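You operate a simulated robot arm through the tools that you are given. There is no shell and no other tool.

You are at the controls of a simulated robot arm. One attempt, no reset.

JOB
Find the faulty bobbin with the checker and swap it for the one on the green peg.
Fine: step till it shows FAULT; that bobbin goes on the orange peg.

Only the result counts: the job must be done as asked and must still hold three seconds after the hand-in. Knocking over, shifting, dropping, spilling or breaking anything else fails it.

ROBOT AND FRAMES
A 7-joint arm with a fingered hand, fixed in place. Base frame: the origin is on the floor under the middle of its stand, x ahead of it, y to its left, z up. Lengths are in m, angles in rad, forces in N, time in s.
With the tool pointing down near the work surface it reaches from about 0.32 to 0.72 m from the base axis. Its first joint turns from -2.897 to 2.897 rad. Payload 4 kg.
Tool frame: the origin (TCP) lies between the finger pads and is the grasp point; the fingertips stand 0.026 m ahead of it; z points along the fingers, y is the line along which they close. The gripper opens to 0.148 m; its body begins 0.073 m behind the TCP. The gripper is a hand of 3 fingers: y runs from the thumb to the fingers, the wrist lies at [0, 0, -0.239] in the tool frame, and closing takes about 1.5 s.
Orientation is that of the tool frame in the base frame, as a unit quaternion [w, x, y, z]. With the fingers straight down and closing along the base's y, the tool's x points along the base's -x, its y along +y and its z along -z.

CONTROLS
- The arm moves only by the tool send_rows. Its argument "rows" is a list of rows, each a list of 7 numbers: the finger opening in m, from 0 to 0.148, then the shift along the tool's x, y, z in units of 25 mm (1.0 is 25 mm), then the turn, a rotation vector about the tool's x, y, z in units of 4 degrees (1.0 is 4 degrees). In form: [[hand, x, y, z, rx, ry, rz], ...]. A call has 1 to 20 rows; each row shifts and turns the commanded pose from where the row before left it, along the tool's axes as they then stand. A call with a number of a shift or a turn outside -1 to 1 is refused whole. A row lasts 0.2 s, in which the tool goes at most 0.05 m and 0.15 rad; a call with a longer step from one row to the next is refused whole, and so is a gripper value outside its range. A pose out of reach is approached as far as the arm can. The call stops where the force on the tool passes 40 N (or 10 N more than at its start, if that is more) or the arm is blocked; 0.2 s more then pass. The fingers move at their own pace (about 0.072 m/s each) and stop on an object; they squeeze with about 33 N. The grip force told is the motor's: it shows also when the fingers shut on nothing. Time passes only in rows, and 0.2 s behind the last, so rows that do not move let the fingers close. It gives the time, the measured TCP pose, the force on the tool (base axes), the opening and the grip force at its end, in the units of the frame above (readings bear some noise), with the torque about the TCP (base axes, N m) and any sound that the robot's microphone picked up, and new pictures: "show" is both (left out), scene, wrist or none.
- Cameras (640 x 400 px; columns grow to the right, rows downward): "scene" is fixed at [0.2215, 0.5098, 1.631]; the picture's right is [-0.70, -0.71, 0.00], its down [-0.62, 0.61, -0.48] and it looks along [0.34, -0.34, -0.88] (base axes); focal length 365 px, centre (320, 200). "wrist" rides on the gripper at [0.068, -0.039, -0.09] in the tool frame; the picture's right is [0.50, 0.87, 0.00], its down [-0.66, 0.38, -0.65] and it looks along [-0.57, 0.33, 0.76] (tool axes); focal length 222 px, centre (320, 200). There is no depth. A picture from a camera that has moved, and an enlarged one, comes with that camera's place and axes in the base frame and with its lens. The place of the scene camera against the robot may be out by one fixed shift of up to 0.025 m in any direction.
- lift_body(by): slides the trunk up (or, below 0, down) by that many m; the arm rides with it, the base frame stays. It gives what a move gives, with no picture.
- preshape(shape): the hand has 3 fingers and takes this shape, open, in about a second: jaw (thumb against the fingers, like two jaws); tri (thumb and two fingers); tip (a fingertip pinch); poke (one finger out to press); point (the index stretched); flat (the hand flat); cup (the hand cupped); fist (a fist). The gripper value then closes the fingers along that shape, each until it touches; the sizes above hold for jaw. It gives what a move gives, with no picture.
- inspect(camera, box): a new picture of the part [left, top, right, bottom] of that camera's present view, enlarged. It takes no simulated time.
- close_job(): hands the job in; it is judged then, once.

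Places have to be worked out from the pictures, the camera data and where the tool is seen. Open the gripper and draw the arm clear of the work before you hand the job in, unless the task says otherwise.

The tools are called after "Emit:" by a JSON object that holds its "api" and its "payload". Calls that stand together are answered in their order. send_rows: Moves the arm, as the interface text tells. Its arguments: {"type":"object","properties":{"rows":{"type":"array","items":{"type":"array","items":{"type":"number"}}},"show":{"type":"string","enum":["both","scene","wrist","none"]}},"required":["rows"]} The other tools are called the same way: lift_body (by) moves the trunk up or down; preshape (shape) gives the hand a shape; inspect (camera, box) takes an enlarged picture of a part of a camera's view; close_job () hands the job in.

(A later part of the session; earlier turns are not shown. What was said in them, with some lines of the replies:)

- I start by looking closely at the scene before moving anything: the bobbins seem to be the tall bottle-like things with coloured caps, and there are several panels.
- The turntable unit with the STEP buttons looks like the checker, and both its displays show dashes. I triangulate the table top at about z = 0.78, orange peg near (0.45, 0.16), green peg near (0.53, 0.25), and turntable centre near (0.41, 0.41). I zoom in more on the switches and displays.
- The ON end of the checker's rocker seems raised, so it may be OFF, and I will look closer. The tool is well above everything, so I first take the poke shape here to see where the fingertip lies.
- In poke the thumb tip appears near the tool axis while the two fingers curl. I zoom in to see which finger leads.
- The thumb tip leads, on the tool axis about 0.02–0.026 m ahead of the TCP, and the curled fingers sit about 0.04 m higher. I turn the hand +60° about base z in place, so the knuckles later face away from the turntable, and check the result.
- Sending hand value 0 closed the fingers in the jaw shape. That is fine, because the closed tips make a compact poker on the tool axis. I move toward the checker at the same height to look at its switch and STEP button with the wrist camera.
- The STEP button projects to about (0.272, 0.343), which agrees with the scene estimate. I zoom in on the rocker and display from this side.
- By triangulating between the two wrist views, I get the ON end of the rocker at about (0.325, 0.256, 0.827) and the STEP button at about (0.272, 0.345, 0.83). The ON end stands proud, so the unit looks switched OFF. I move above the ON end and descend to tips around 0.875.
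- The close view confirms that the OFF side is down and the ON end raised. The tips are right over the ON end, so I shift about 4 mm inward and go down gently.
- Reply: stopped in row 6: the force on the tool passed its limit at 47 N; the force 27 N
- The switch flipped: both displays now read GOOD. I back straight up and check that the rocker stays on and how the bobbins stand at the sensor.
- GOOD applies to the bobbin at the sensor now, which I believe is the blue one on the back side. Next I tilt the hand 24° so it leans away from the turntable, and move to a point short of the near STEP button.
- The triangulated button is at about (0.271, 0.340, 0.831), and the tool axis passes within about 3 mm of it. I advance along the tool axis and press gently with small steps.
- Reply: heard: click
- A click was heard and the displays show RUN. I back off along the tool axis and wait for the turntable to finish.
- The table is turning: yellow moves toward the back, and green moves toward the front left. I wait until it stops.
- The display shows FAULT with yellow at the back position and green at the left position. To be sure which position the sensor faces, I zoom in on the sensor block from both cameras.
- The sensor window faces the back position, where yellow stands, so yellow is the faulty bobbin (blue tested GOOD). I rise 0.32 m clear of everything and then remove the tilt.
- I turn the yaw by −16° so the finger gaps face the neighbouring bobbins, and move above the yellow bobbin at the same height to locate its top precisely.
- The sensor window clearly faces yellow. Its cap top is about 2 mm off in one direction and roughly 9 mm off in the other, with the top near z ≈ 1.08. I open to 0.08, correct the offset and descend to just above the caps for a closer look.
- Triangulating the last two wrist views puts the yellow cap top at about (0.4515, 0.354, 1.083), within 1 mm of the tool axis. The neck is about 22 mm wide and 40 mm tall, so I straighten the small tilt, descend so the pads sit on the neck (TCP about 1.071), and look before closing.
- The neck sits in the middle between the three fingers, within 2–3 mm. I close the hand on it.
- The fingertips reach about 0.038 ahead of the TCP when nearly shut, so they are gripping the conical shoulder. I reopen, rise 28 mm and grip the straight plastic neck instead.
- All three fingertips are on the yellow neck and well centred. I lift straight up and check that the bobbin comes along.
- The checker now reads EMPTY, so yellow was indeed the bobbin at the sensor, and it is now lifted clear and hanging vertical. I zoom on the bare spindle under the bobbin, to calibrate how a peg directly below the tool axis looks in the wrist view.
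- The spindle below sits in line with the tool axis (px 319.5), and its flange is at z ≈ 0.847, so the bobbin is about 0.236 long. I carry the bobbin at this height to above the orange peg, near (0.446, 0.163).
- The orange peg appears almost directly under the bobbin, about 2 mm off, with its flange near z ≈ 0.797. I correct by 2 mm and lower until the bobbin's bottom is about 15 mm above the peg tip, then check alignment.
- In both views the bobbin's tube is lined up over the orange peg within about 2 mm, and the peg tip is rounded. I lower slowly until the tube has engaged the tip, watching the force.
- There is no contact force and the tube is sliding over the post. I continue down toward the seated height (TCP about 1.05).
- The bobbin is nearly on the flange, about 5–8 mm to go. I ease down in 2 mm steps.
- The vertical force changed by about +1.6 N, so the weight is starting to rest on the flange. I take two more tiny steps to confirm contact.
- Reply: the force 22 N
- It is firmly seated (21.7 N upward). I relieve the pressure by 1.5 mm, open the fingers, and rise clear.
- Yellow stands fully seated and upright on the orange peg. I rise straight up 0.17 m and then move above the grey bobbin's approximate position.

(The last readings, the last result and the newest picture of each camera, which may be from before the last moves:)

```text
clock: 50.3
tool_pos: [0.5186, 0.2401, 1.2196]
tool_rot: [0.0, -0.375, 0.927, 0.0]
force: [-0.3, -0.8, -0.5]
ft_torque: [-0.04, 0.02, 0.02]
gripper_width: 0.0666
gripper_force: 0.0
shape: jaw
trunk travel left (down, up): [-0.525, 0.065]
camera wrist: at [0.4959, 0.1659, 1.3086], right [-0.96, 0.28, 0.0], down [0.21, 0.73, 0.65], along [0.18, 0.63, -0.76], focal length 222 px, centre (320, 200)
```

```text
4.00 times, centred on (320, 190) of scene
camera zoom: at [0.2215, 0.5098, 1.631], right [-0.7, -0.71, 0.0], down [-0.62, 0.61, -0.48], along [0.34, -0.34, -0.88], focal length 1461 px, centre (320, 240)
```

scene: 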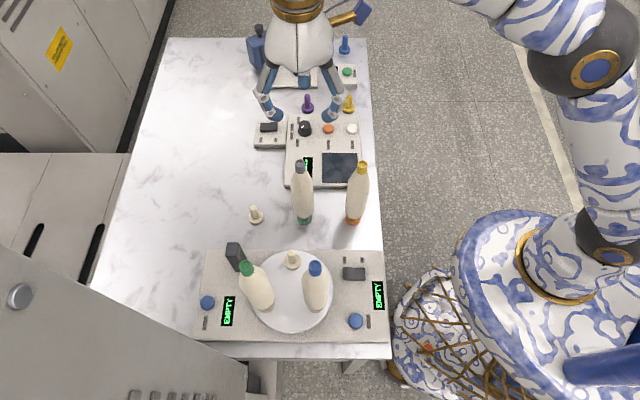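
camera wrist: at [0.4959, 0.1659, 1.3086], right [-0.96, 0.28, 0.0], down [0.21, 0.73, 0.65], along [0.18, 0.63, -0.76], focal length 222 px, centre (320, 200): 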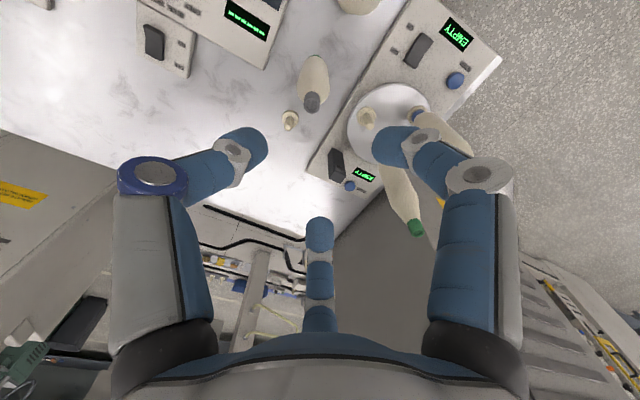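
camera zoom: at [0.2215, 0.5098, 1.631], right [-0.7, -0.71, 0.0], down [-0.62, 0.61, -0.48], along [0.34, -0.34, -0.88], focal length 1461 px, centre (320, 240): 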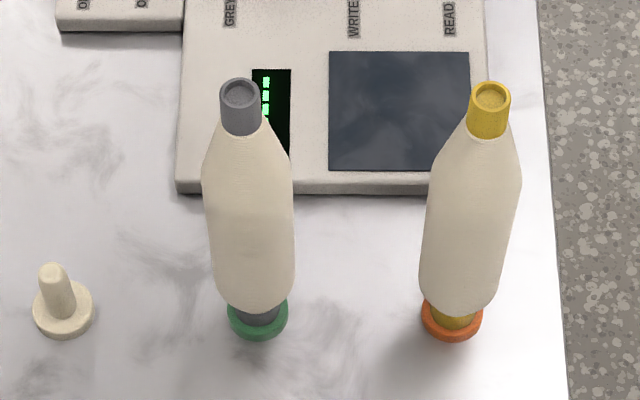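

The grey cap top projects to about (0.5295, 0.248, 1.033). I correct by (+11, +8) mm and lower to TCP about 1.10, just above the cap, for a check.

Emit:
{"api": "send_rows", "payload": {"rows": [[0.07, -0.272, -0.035, 0.5, 0, 0, 0], [0.07, -0.272, -0.035, 0.7, 0, 0, 0], [0.07, 0, 0, 0.9, 0, 0, 0], [0.07, 0, 0, 0.9, 0, 0, 0], [0.07, 0, 0, 0.9, 0, 0, 0], [0.07, 0, 0, 0.9, 0, 0, 0], [0.07, 0, 0, 0, 0, 0, 0]], "show": "both"}}

Emit:
{"api": "inspect", "payload": {"camera": "wrist", "box": [224, 90, 416, 210]}}

```text
clock: 51.9
tool_pos: [0.5309, 0.2492, 1.1001]
tool_rot: [0.0, -0.375, 0.927, 0.0]
force: [0.3, -0.2, -0.2]
ft_torque: [-0.03, 0.01, -0.02]
gripper_width: 0.067
gripper_force: 0.0
shape: jaw
trunk travel left (down, up): [-0.525, 0.065]
camera wrist: at [0.5078, 0.1744, 1.1891], right [-0.96, 0.28, 0.0], down [0.21, 0.73, 0.65], along [0.18, 0.63, -0.76], focal length 222 px, centre (320, 200)
```

scene: 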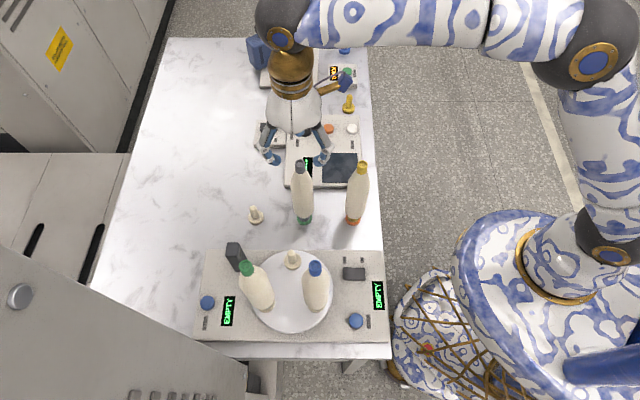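
wrist: 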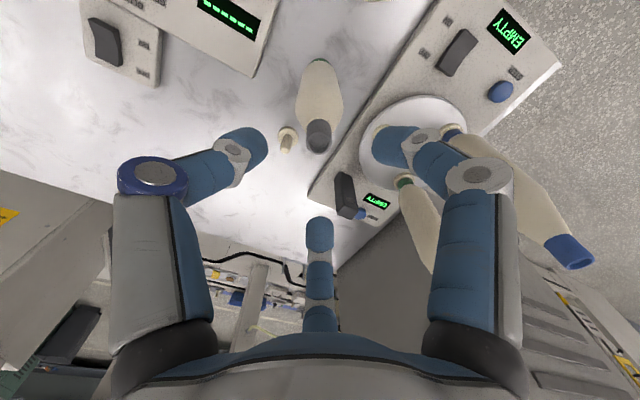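

```text
3.33 times, centred on (320, 150) of wrist
camera zoom: at [0.5078, 0.1744, 1.1891], right [-0.96, 0.28, 0.0], down [0.21, 0.73, 0.65], along [0.18, 0.63, -0.76], focal length 740 px, centre (320, 367)
```

zoom: 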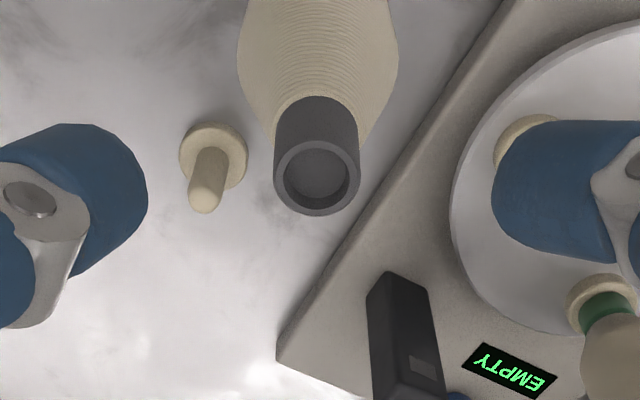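

The grey cap top triangulates to (0.530, 0.2495, 1.030), within 1 mm of the tool axis. I descend to TCP about 1.047 and close on the neck.

Emit:
{"api": "send_rows", "payload": {"rows": [[0.07, 0, 0, 0.7, 0, 0, 0], [0.07, 0, 0, 0.7, 0, 0, 0], [0.07, 0, 0, 0.72, 0, 0, 0], [0.07, 0, 0, 0, 0, 0, 0], [0, 0, 0, 0, 0, 0, 0], [0, 0, 0, 0, 0, 0, 0], [0, 0, 0, 0, 0, 0, 0], [0, 0, 0, 0, 0, 0, 0], [0, 0, 0, 0, 0, 0, 0], [0, 0, 0, 0, 0, 0, 0], [0, 0, 0, 0, 0, 0, 0], [0, 0, 0, 0, 0, 0, 0]], "show": "both"}}

Emit:
{"api": "inspect", "payload": {"camera": "wrist", "box": [224, 110, 416, 230]}}

```text
clock: 54.5
tool_pos: [0.5286, 0.2487, 1.0483]
tool_rot: [-0.001, -0.374, 0.927, 0.0]
force: [-0.3, 0.3, -0.6]
ft_torque: [0.01, -0.03, 0.02]
gripper_width: 0.014
gripper_force: 33.2
shape: jaw
trunk travel left (down, up): [-0.525, 0.065]
camera wrist: at [0.5081, 0.1732, 1.1364], right [-0.96, 0.28, 0.0], down [0.21, 0.73, 0.65], along [0.18, 0.63, -0.76], focal length 222 px, centre (320, 200)
```

scene: 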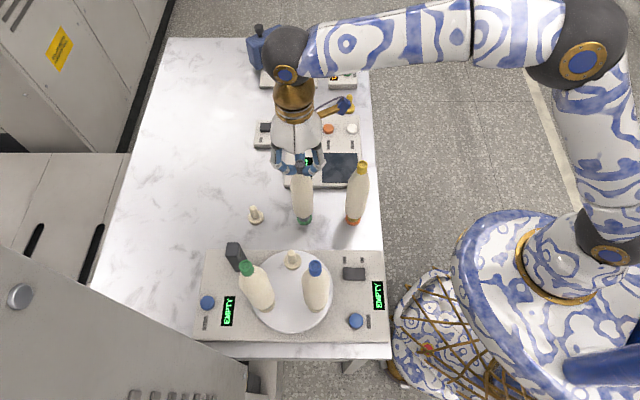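
wrist: 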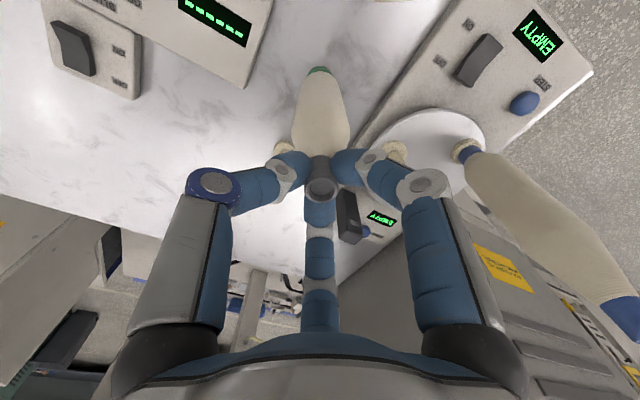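

```text
3.33 times, centred on (320, 170) of wrist
camera zoom: at [0.5081, 0.1732, 1.1364], right [-0.96, 0.28, 0.0], down [0.21, 0.73, 0.65], along [0.18, 0.63, -0.76], focal length 740 px, centre (320, 300)
```

zoom: 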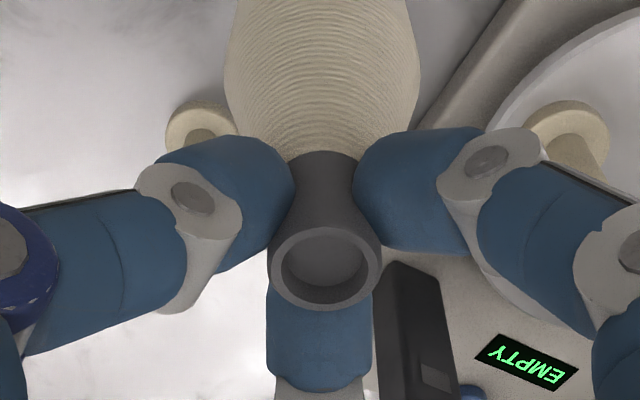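

The grip on grey matches the earlier one. I lift it straight up to TCP about 1.222.

Emit:
{"api": "send_rows", "payload": {"rows": [[0, 0, 0, -0.3, 0, 0, 0], [0, 0, 0, -0.4, 0, 0, 0], [0, 0, 0, -0.5, 0, 0, 0], [0, 0, 0, -0.6, 0, 0, 0], [0, 0, 0, -0.7, 0, 0, 0], [0, 0, 0, -0.8, 0, 0, 0], [0, 0, 0, -0.8, 0, 0, 0], [0, 0, 0, -0.8, 0, 0, 0], [0, 0, 0, -0.8, 0, 0, 0], [0, 0, 0, -0.7, 0, 0, 0], [0, 0, 0, -0.4, 0, 0, 0], [0, 0, 0, -0.16, 0, 0, 0], [0, 0, 0, 0, 0, 0, 0]], "show": "both"}}

Emit:
{"api": "inspect", "payload": {"camera": "wrist", "box": [240, 20, 400, 220]}}

```text
clock: 57.3
tool_pos: [0.5305, 0.2492, 1.22]
tool_rot: [0.0, -0.374, 0.927, -0.001]
force: [-0.6, 0.4, -0.1]
ft_torque: [0.0, 0.01, 0.0]
gripper_width: 0.0137
gripper_force: 32.6
shape: jaw
trunk travel left (down, up): [-0.525, 0.065]
camera wrist: at [0.5077, 0.1736, 1.3099], right [-0.96, 0.28, 0.0], down [0.21, 0.73, 0.65], along [0.18, 0.63, -0.76], focal length 222 px, centre (320, 200)
```

scene: 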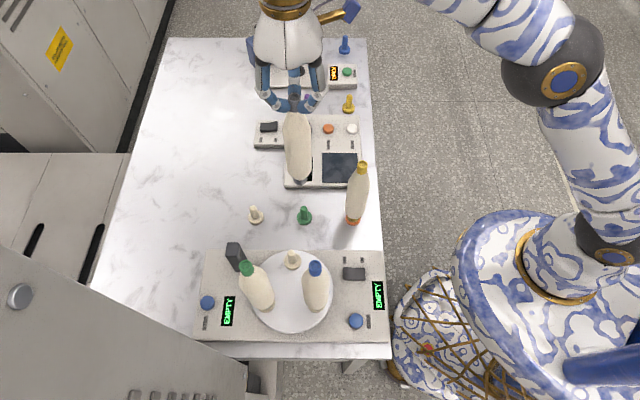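
wrist: 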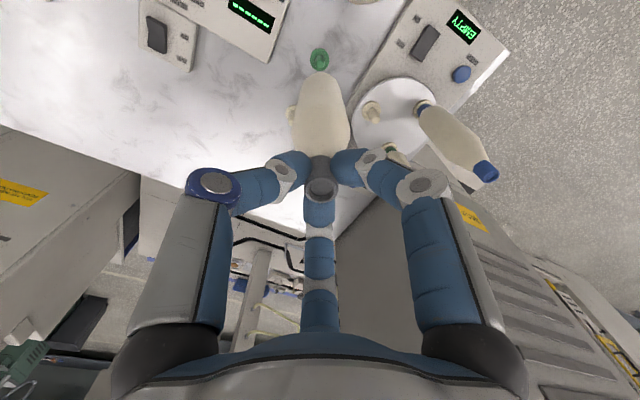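

```text
2.00 times, centred on (320, 120) of wrist
camera zoom: at [0.5077, 0.1736, 1.3099], right [-0.96, 0.28, 0.0], down [0.21, 0.73, 0.65], along [0.18, 0.63, -0.76], focal length 444 px, centre (320, 360)
```

zoom: 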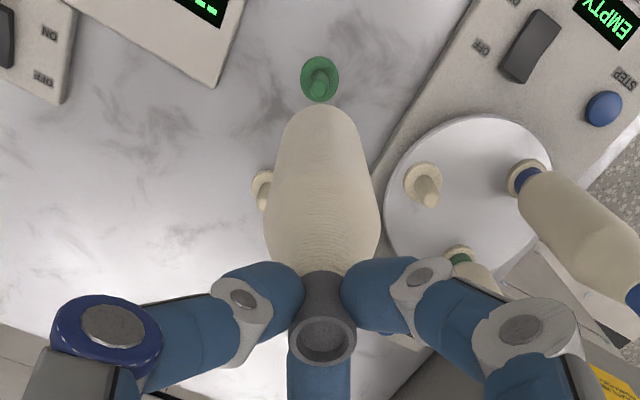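

Grey is lifted clear and hangs straight. I carry it at this height to above the empty spindle at about (0.451, 0.354).

Emit:
{"api": "send_rows", "payload": {"rows": [[0, -0.0495, 0.4, 0, 0, 0, 0], [0, -0.0866, 0.7, 0, 0, 0, 0], [0, -0.0927, 0.75, 0, 0, 0, 0], [0, -0.0927, 0.75, 0, 0, 0, 0], [0, -0.0927, 0.75, 0, 0, 0, 0], [0, -0.0927, 0.75, 0, 0, 0, 0], [0, -0.0885, 0.716, 0, 0, 0, 0], [0, -0.0495, 0.4, 0, 0, 0, 0], [0, 0, 0, 0, 0, 0, 0], [0, 0, 0, 0, 0, 0, 0], [0, 0, 0, 0, 0, 0, 0]], "show": "both"}}

Emit:
{"api": "inspect", "payload": {"camera": "wrist", "box": [272, 30, 368, 90]}}

Emit:
{"api": "inspect", "payload": {"camera": "scene", "box": [210, 200, 370, 300]}}

```text
clock: 59.7
tool_pos: [0.4511, 0.3533, 1.2205]
tool_rot: [0.0, -0.375, 0.927, 0.0]
force: [0.6, 0.3, -1.5]
ft_torque: [0.01, -0.04, 0.02]
gripper_width: 0.0136
gripper_force: 33.3
shape: jaw
trunk travel left (down, up): [-0.525, 0.065]
camera wrist: at [0.4286, 0.2786, 1.3099], right [-0.96, 0.28, 0.0], down [0.21, 0.73, 0.65], along [0.18, 0.63, -0.76], focal length 222 px, centre (320, 200)
```

scene: 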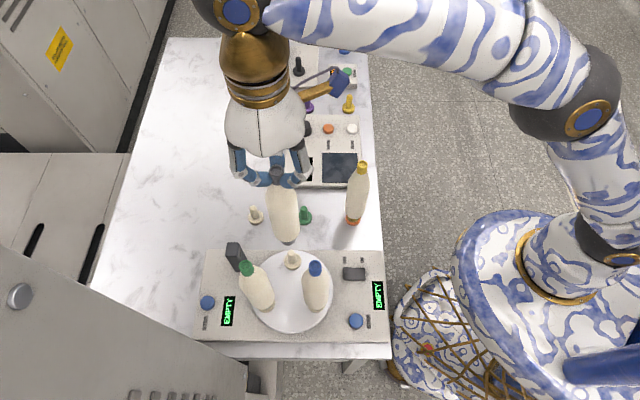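
wrist: 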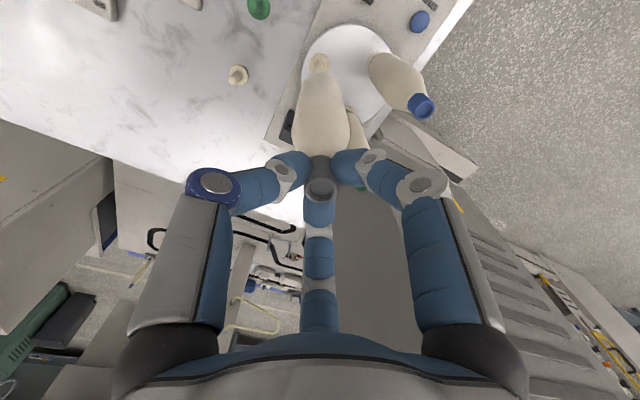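

```text
6.67 times, centred on (320, 60) of wrist
camera zoom: at [0.4286, 0.2786, 1.3099], right [-0.96, 0.28, 0.0], down [0.21, 0.73, 0.65], along [0.18, 0.63, -0.76], focal length 1481 px, centre (320, 1133)
```

zoom: 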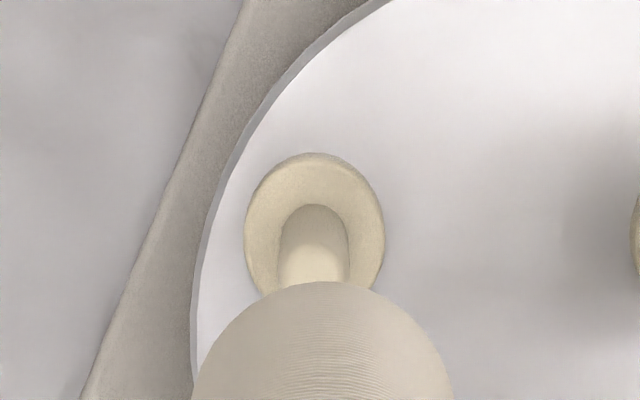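

```text
4.00 times, centred on (290, 250) of scene
camera zoom: at [0.2215, 0.5098, 1.631], right [-0.7, -0.71, 0.0], down [-0.62, 0.61, -0.48], along [0.34, -0.34, -0.88], focal length 1461 px, centre (440, 0)
```

zoom: 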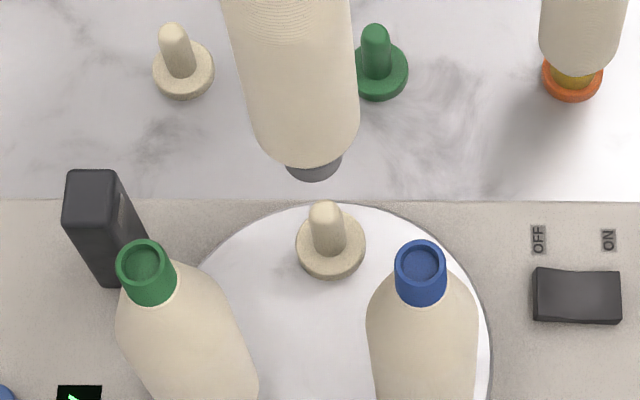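

The view of the spindle under grey almost exactly matches my calibration view, about 1 mm different. I trim that and lower to about 10 mm above the spindle tip for a check.

Emit:
{"api": "send_rows", "payload": {"rows": [[0, -0.017, -0.028, 0.4, 0, 0, 0], [0, 0, 0, 0.55, 0, 0, 0], [0, 0, 0, 0.6, 0, 0, 0], [0, 0, 0, 0.55, 0, 0, 0], [0, 0, 0, 0.35, 0, 0, 0], [0, 0, 0, 0, 0, 0, 0], [0, 0, 0, 0, 0, 0, 0]], "show": "both"}}

Emit:
{"api": "inspect", "payload": {"camera": "scene", "box": [242, 215, 338, 275]}}

Emit:
{"api": "inspect", "payload": {"camera": "wrist", "box": [256, 40, 384, 120]}}

```text
clock: 61.3
tool_pos: [0.4516, 0.3535, 1.1613]
tool_rot: [-0.001, -0.374, 0.927, 0.0]
force: [0.4, -0.4, -0.9]
ft_torque: [0.01, 0.02, 0.01]
gripper_width: 0.0139
gripper_force: 32.5
shape: jaw
trunk travel left (down, up): [-0.525, 0.065]
camera wrist: at [0.4288, 0.2781, 1.2484], right [-0.96, 0.28, 0.0], down [0.21, 0.73, 0.65], along [0.18, 0.63, -0.76], focal length 222 px, centre (320, 200)
```

scene: 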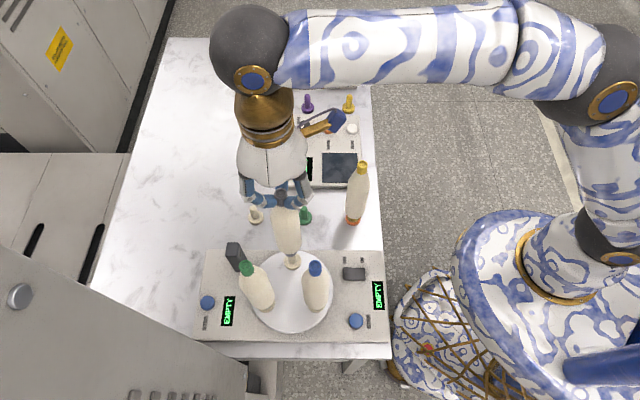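
wrist: 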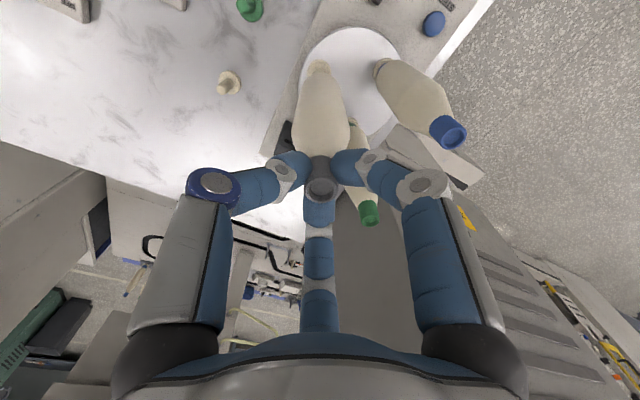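

```text
6.67 times, centred on (290, 245) of scene
camera zoom: at [0.2215, 0.5098, 1.631], right [-0.7, -0.71, 0.0], down [-0.62, 0.61, -0.48], along [0.34, -0.34, -0.88], focal length 2435 px, centre (520, -100)
```

zoom: 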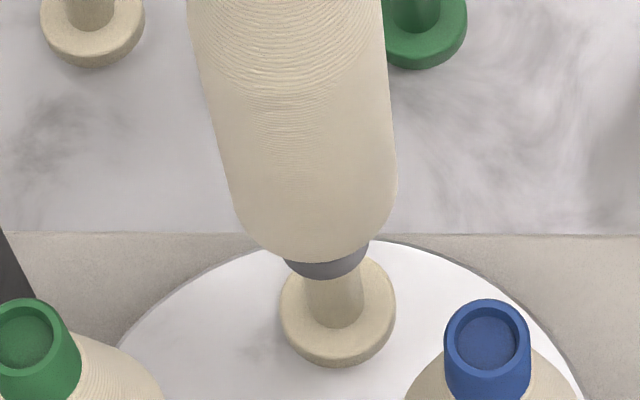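

```text
5.00 times, centred on (320, 80) of wrist
camera zoom: at [0.4288, 0.2781, 1.2484], right [-0.96, 0.28, 0.0], down [0.21, 0.73, 0.65], along [0.18, 0.63, -0.76], focal length 1111 px, centre (320, 800)
```

zoom: 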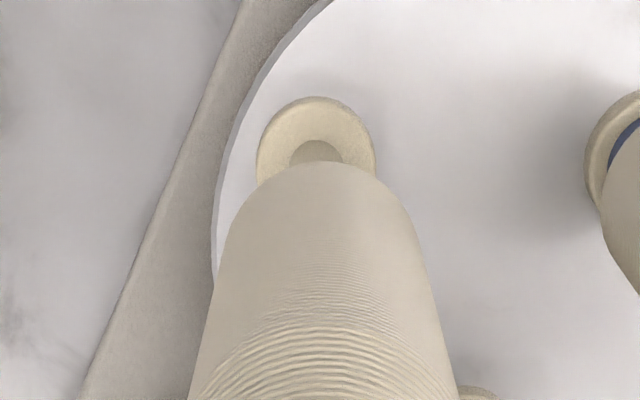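

The tube is lined up with the spindle in both views, with its bottom about 5–10 mm above the tip. I lower slowly while watching the force.

Emit:
{"api": "send_rows", "payload": {"rows": [[0, 0, 0, 0.2, 0, 0, 0], [0, 0, 0, 0.2, 0, 0, 0], [0, 0, 0, 0.2, 0, 0, 0], [0, 0, 0, 0.2, 0, 0, 0], [0, 0, 0, 0.2, 0, 0, 0], [0, 0, 0, 0, 0, 0, 0]], "show": "scene"}}

Emit:
{"api": "inspect", "payload": {"camera": "scene", "box": [242, 215, 338, 275]}}

```text
clock: 62.7
tool_pos: [0.4511, 0.3533, 1.1336]
tool_rot: [0.0, -0.374, 0.927, 0.0]
force: [0.5, -0.7, -1.8]
ft_torque: [-0.01, -0.01, 0.01]
gripper_width: 0.0139
gripper_force: 33.2
shape: jaw
trunk travel left (down, up): [-0.525, 0.065]
```

scene: 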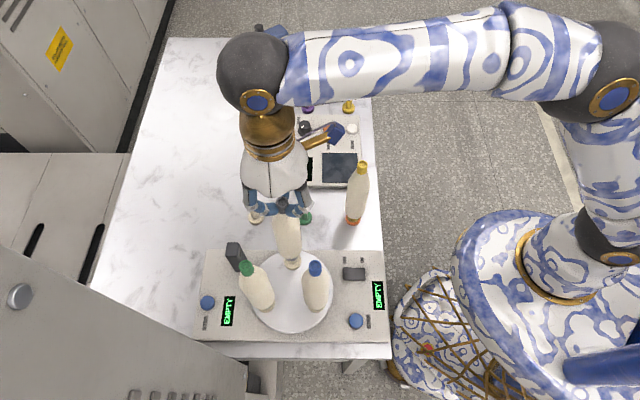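

```text
6.67 times, centred on (290, 245) of scene
camera zoom: at [0.2215, 0.5098, 1.631], right [-0.7, -0.71, 0.0], down [-0.62, 0.61, -0.48], along [0.34, -0.34, -0.88], focal length 2435 px, centre (520, -100)
```

zoom: 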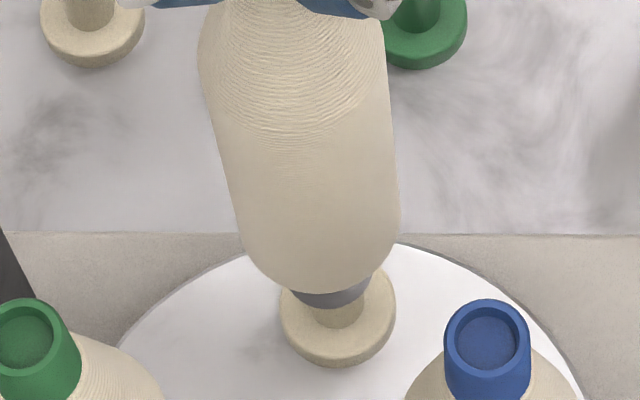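

There is no contact, and the tube is now over the spindle. I continue down to just above the seat.

Emit:
{"api": "send_rows", "payload": {"rows": [[0, 0, 0, 0.22, 0, 0, 0], [0, 0, 0, 0.22, 0, 0, 0], [0, 0, 0, 0.22, 0, 0, 0], [0, 0, 0, 0.22, 0, 0, 0], [0, 0, 0, 0.2, 0, 0, 0], [0, 0, 0, 0.1, 0, 0, 0], [0, 0, 0, 0.08, 0, 0, 0], [0, 0, 0, 0, 0, 0, 0]], "show": "scene"}}

Emit:
{"api": "inspect", "payload": {"camera": "scene", "box": [242, 215, 338, 275]}}

```text
clock: 64.5
tool_pos: [0.4508, 0.3545, 1.1034]
tool_rot: [0.0, -0.375, 0.927, 0.0]
force: [0.2, -0.3, -0.9]
ft_torque: [-0.03, -0.04, 0.01]
gripper_width: 0.0139
gripper_force: 33.1
shape: jaw
trunk travel left (down, up): [-0.525, 0.065]
```

scene: 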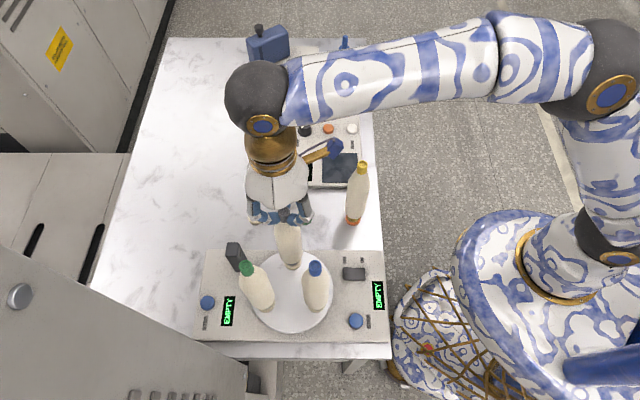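

```text
6.67 times, centred on (290, 245) of scene
camera zoom: at [0.2215, 0.5098, 1.631], right [-0.7, -0.71, 0.0], down [-0.62, 0.61, -0.48], along [0.34, -0.34, -0.88], focal length 2435 px, centre (520, -100)
```

zoom: 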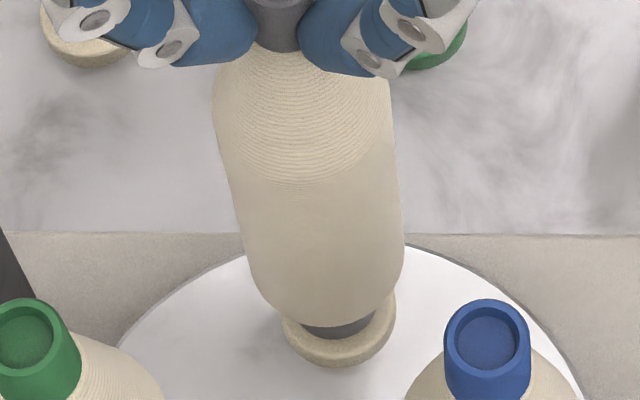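

Only about 5 mm is left to the flange. I ease down in 1–2 mm steps until the weight transfers.

Emit:
{"api": "send_rows", "payload": {"rows": [[0, 0, 0, 0.07, 0, 0, 0], [0, 0, 0, 0.07, 0, 0, 0], [0, 0, 0, 0, 0, 0, 0]], "show": "none"}}

```text
clock: 65.3
tool_pos: [0.4506, 0.3542, 1.0995]
tool_rot: [0.001, -0.374, 0.927, 0.0]
force: [-0.6, 0.8, -1.2]
ft_torque: [0.0, 0.0, -0.01]
gripper_width: 0.0136
gripper_force: 33.4
shape: jaw
trunk travel left (down, up): [-0.525, 0.065]
```

No contact yet (force still at −1.2 N), so I continue with 1 mm steps.

Emit:
{"api": "send_rows", "payload": {"rows": [[0, 0, 0, 0.05, 0, 0, 0], [0, 0, 0, 0.05, 0, 0, 0], [0, 0, 0, 0, 0, 0, 0]], "show": "none"}}

```text
clock: 66.1
tool_pos: [0.4497, 0.3551, 1.0968]
tool_rot: [0.0, -0.375, 0.927, 0.001]
force: [0.3, -0.3, -1.8]
ft_torque: [0.01, -0.01, 0.02]
gripper_width: 0.0137
gripper_force: 33.3
shape: jaw
trunk travel left (down, up): [-0.525, 0.065]
```

Still no contact, so I take a few more 1 mm steps.

Emit:
{"api": "send_rows", "payload": {"rows": [[0, 0, 0, 0.05, 0, 0, 0], [0, 0, 0, 0.05, 0, 0, 0], [0, 0, 0, 0, 0, 0, 0]], "show": "scene"}}

Emit:
{"api": "inspect", "payload": {"camera": "scene", "box": [242, 215, 338, 275]}}

```text
clock: 66.9
tool_pos: [0.4514, 0.3523, 1.0955]
tool_rot: [0.002, -0.374, 0.927, 0.0]
force: [0.1, 0.8, 14.9]
ft_torque: [0.01, -0.03, 0.0]
gripper_width: 0.0141
gripper_force: 33.1
shape: jaw
trunk travel left (down, up): [-0.525, 0.065]
```

scene: 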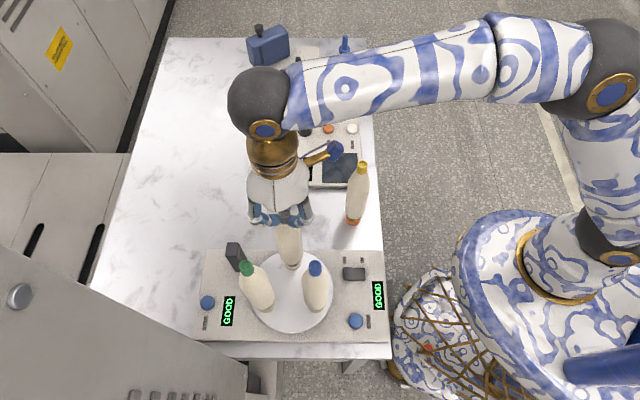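

```text
6.67 times, centred on (290, 245) of scene
camera zoom: at [0.2215, 0.5098, 1.631], right [-0.7, -0.71, 0.0], down [-0.62, 0.61, -0.48], along [0.34, -0.34, -0.88], focal length 2435 px, centre (520, -100)
```

zoom: 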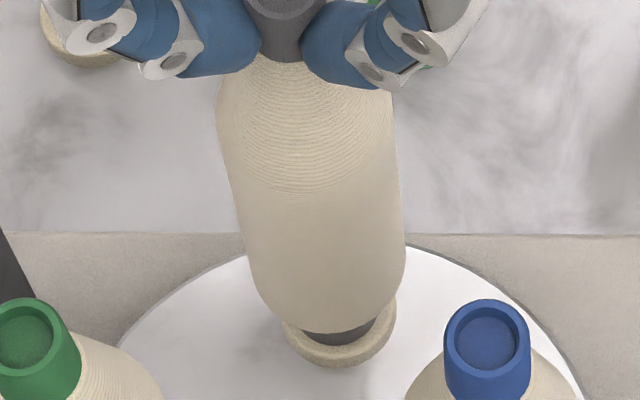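

The bobbin is seated (14.9 N) and the checker now reads GOOD. I relieve 1 mm and open the fingers.

Emit:
{"api": "send_rows", "payload": {"rows": [[0, 0, 0, -0.05, 0, 0, 0], [0.07, 0, 0, 0, 0, 0, 0], [0.07, 0, 0, 0, 0, 0, 0], [0.07, 0, 0, 0, 0, 0, 0], [0.07, 0, 0, 0, 0, 0, 0], [0.07, 0, 0, 0, 0, 0, 0], [0.07, 0, 0, 0, 0, 0, 0]], "show": "both"}}

Emit:
{"api": "inspect", "payload": {"camera": "wrist", "box": [224, 110, 416, 230]}}

```text
clock: 68.5
tool_pos: [0.4508, 0.3538, 1.0958]
tool_rot: [-0.001, -0.375, 0.927, 0.0]
force: [0.3, -0.4, -0.1]
ft_torque: [-0.02, 0.0, 0.02]
gripper_width: 0.0668
gripper_force: 0.1
shape: jaw
trunk travel left (down, up): [-0.525, 0.065]
camera wrist: at [0.4291, 0.2783, 1.1847], right [-0.96, 0.28, 0.0], down [0.21, 0.73, 0.65], along [0.18, 0.63, -0.76], focal length 222 px, centre (320, 200)
```

scene: 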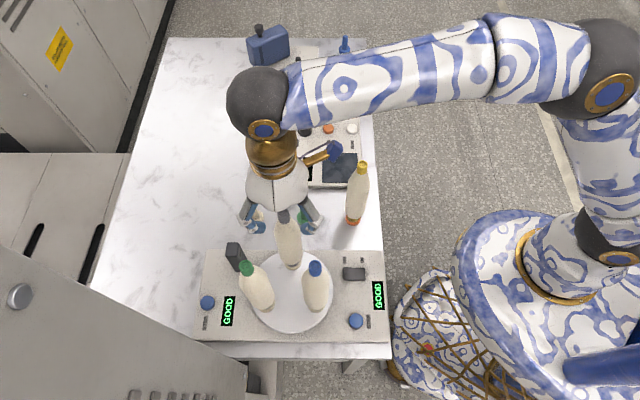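
wrist: 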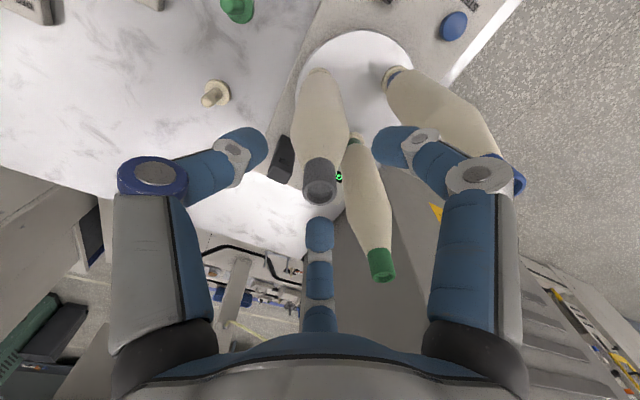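

```text
3.33 times, centred on (320, 170) of wrist
camera zoom: at [0.4291, 0.2783, 1.1847], right [-0.96, 0.28, 0.0], down [0.21, 0.73, 0.65], along [0.18, 0.63, -0.76], focal length 740 px, centre (320, 300)
```

zoom: 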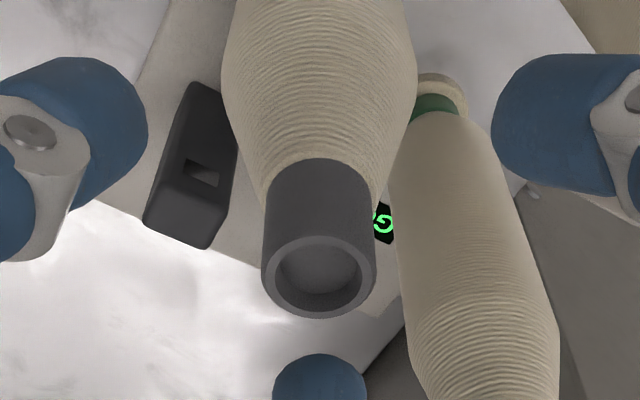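

Grey is released, standing free and upright. I rise straight up, then draw the arm back toward its starting place over clear floor.

Emit:
{"api": "send_rows", "payload": {"rows": [[0.07, 0, 0, -0.4, 0, 0, 0], [0.07, 0, 0, -0.6, 0, 0, 0], [0.07, 0, 0, -0.9, 0, 0, 0], [0.07, 0, 0, -1, 0, 0, 0], [0.07, 0, 0, -1, 0, 0, 0], [0.07, 0, 0, -1, 0, 0, 0], [0.07, 0, 0, -0.4, 0, 0, 0], [0.07, 0.8, -0.36, 0, 0, 0, 0], [0.07, 0.8, -0.36, 0, 0, 0, 0], [0.07, 0.8, -0.36, 0, 0, 0, 0], [0.07, 0.8, -0.36, 0, 0, 0, 0], [0.07, 0.8, -0.36, 0, 0, 0, 0], [0.07, 0.8, -0.36, 0, 0, 0, 0], [0.07, 0.8, -0.36, 0, 0, 0, 0], [0.07, 0.8, -0.36, 0, 0, 0, 0], [0.07, 0.8, -0.36, 0, 0, 0, 0], [0.07, 0.8, -0.36, 0, 0, 0, 0], [0.1, 0, 0, 0, 0, 0, 0]], "show": "both"}}

Emit:
{"api": "inspect", "payload": {"camera": "scene", "box": [180, 180, 404, 350]}}

Emit:
{"api": "inspect", "payload": {"camera": "scene", "box": [242, 200, 338, 275]}}

Emit:
{"api": "inspect", "payload": {"camera": "scene", "box": [312, 150, 408, 230]}}

```text
clock: 72.3
tool_pos: [0.3697, 0.1505, 1.2284]
tool_rot: [0.0, -0.374, 0.927, 0.0]
force: [-0.3, -0.6, 0.9]
ft_torque: [-0.01, 0.0, -0.02]
gripper_width: 0.0956
gripper_force: 0.0
shape: jaw
trunk travel left (down, up): [-0.525, 0.065]
camera wrist: at [0.3475, 0.0745, 1.3171], right [-0.96, 0.28, 0.0], down [0.21, 0.73, 0.65], along [0.18, 0.63, -0.76], focal length 222 px, centre (320, 200)
```

scene: 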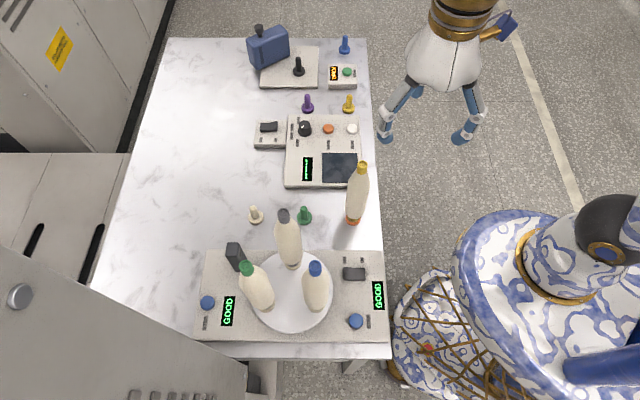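
wrist: 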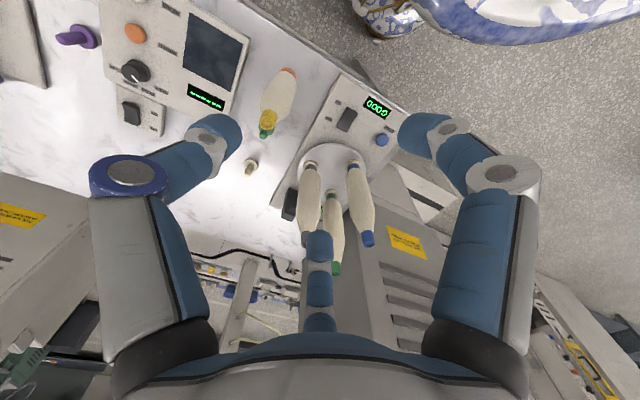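

```text
2.35 times, centred on (292, 265) of scene
camera zoom: at [0.2215, 0.5098, 1.631], right [-0.7, -0.71, 0.0], down [-0.62, 0.61, -0.48], along [0.34, -0.34, -0.88], focal length 860 px, centre (386, 47)
```

zoom: 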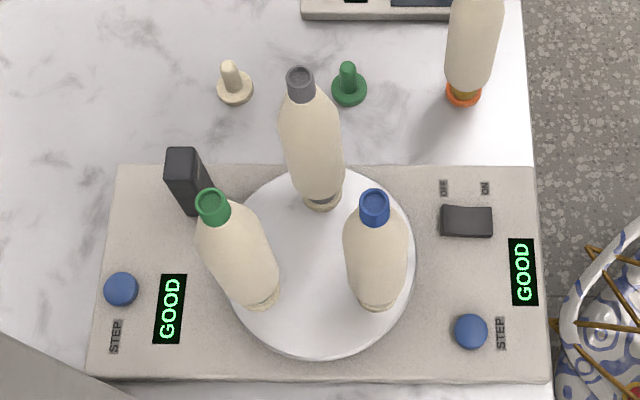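

```text
5.33 times, centred on (290, 238) of scene
camera zoom: at [0.2215, 0.5098, 1.631], right [-0.7, -0.71, 0.0], down [-0.62, 0.61, -0.48], along [0.34, -0.34, -0.88], focal length 1948 px, centre (480, 0)
```

zoom: 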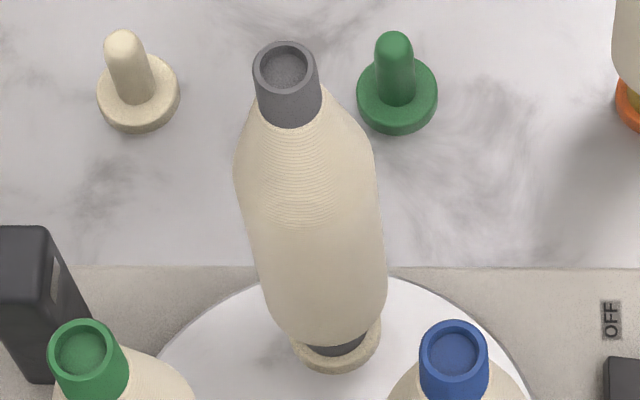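

```text
5.00 times, centred on (360, 190) of scene
camera zoom: at [0.2215, 0.5098, 1.631], right [-0.7, -0.71, 0.0], down [-0.62, 0.61, -0.48], along [0.34, -0.34, -0.88], focal length 1826 px, centre (120, 250)
```

zoom: 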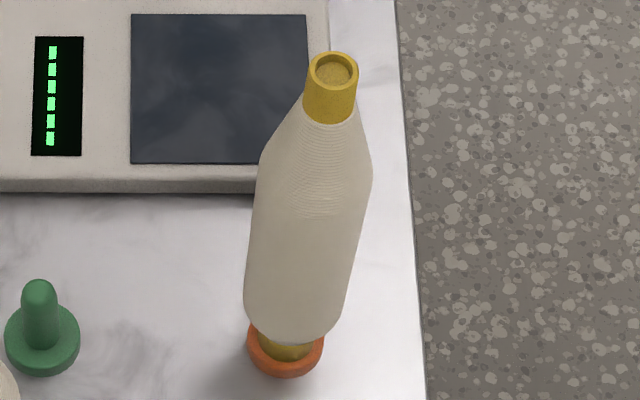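

Yellow, the faulty bobbin, stands seated on the orange peg. Grey stands seated in its place on the turntable, where the checker reads GOOD. The green peg is empty, nothing else has moved, and the arm is clear with the hand open. I hand the job in.

Emit:
{"api": "close_job", "payload": {}}

```text
The job is handed in.
```

The faulty bobbin was the yellow one. It is now on the orange peg, and the grey bobbin from the green peg sits in its place on the checker. I've handed the job in, but the hand-in gave no verdict.

- **Finding the fault:** The checker was switched off, so I first pressed its rocker to ON. It read GOOD for blue. One press of STEP brought yellow to the sensor and it read FAULT. When I lifted yellow out, it changed to EMPTY, which confirmed yellow was the one being tested. Green was never tested, because I stopped at FAULT as you asked.
- **The swap:** Both bobbins were pressed down onto their pegs until they seated, and both stand upright. With grey in place the checker reads GOOD.
- **How it was left:** The pictures show nothing else moved. The green peg is empty, the checker is still on, and the arm is clear with the hand open.
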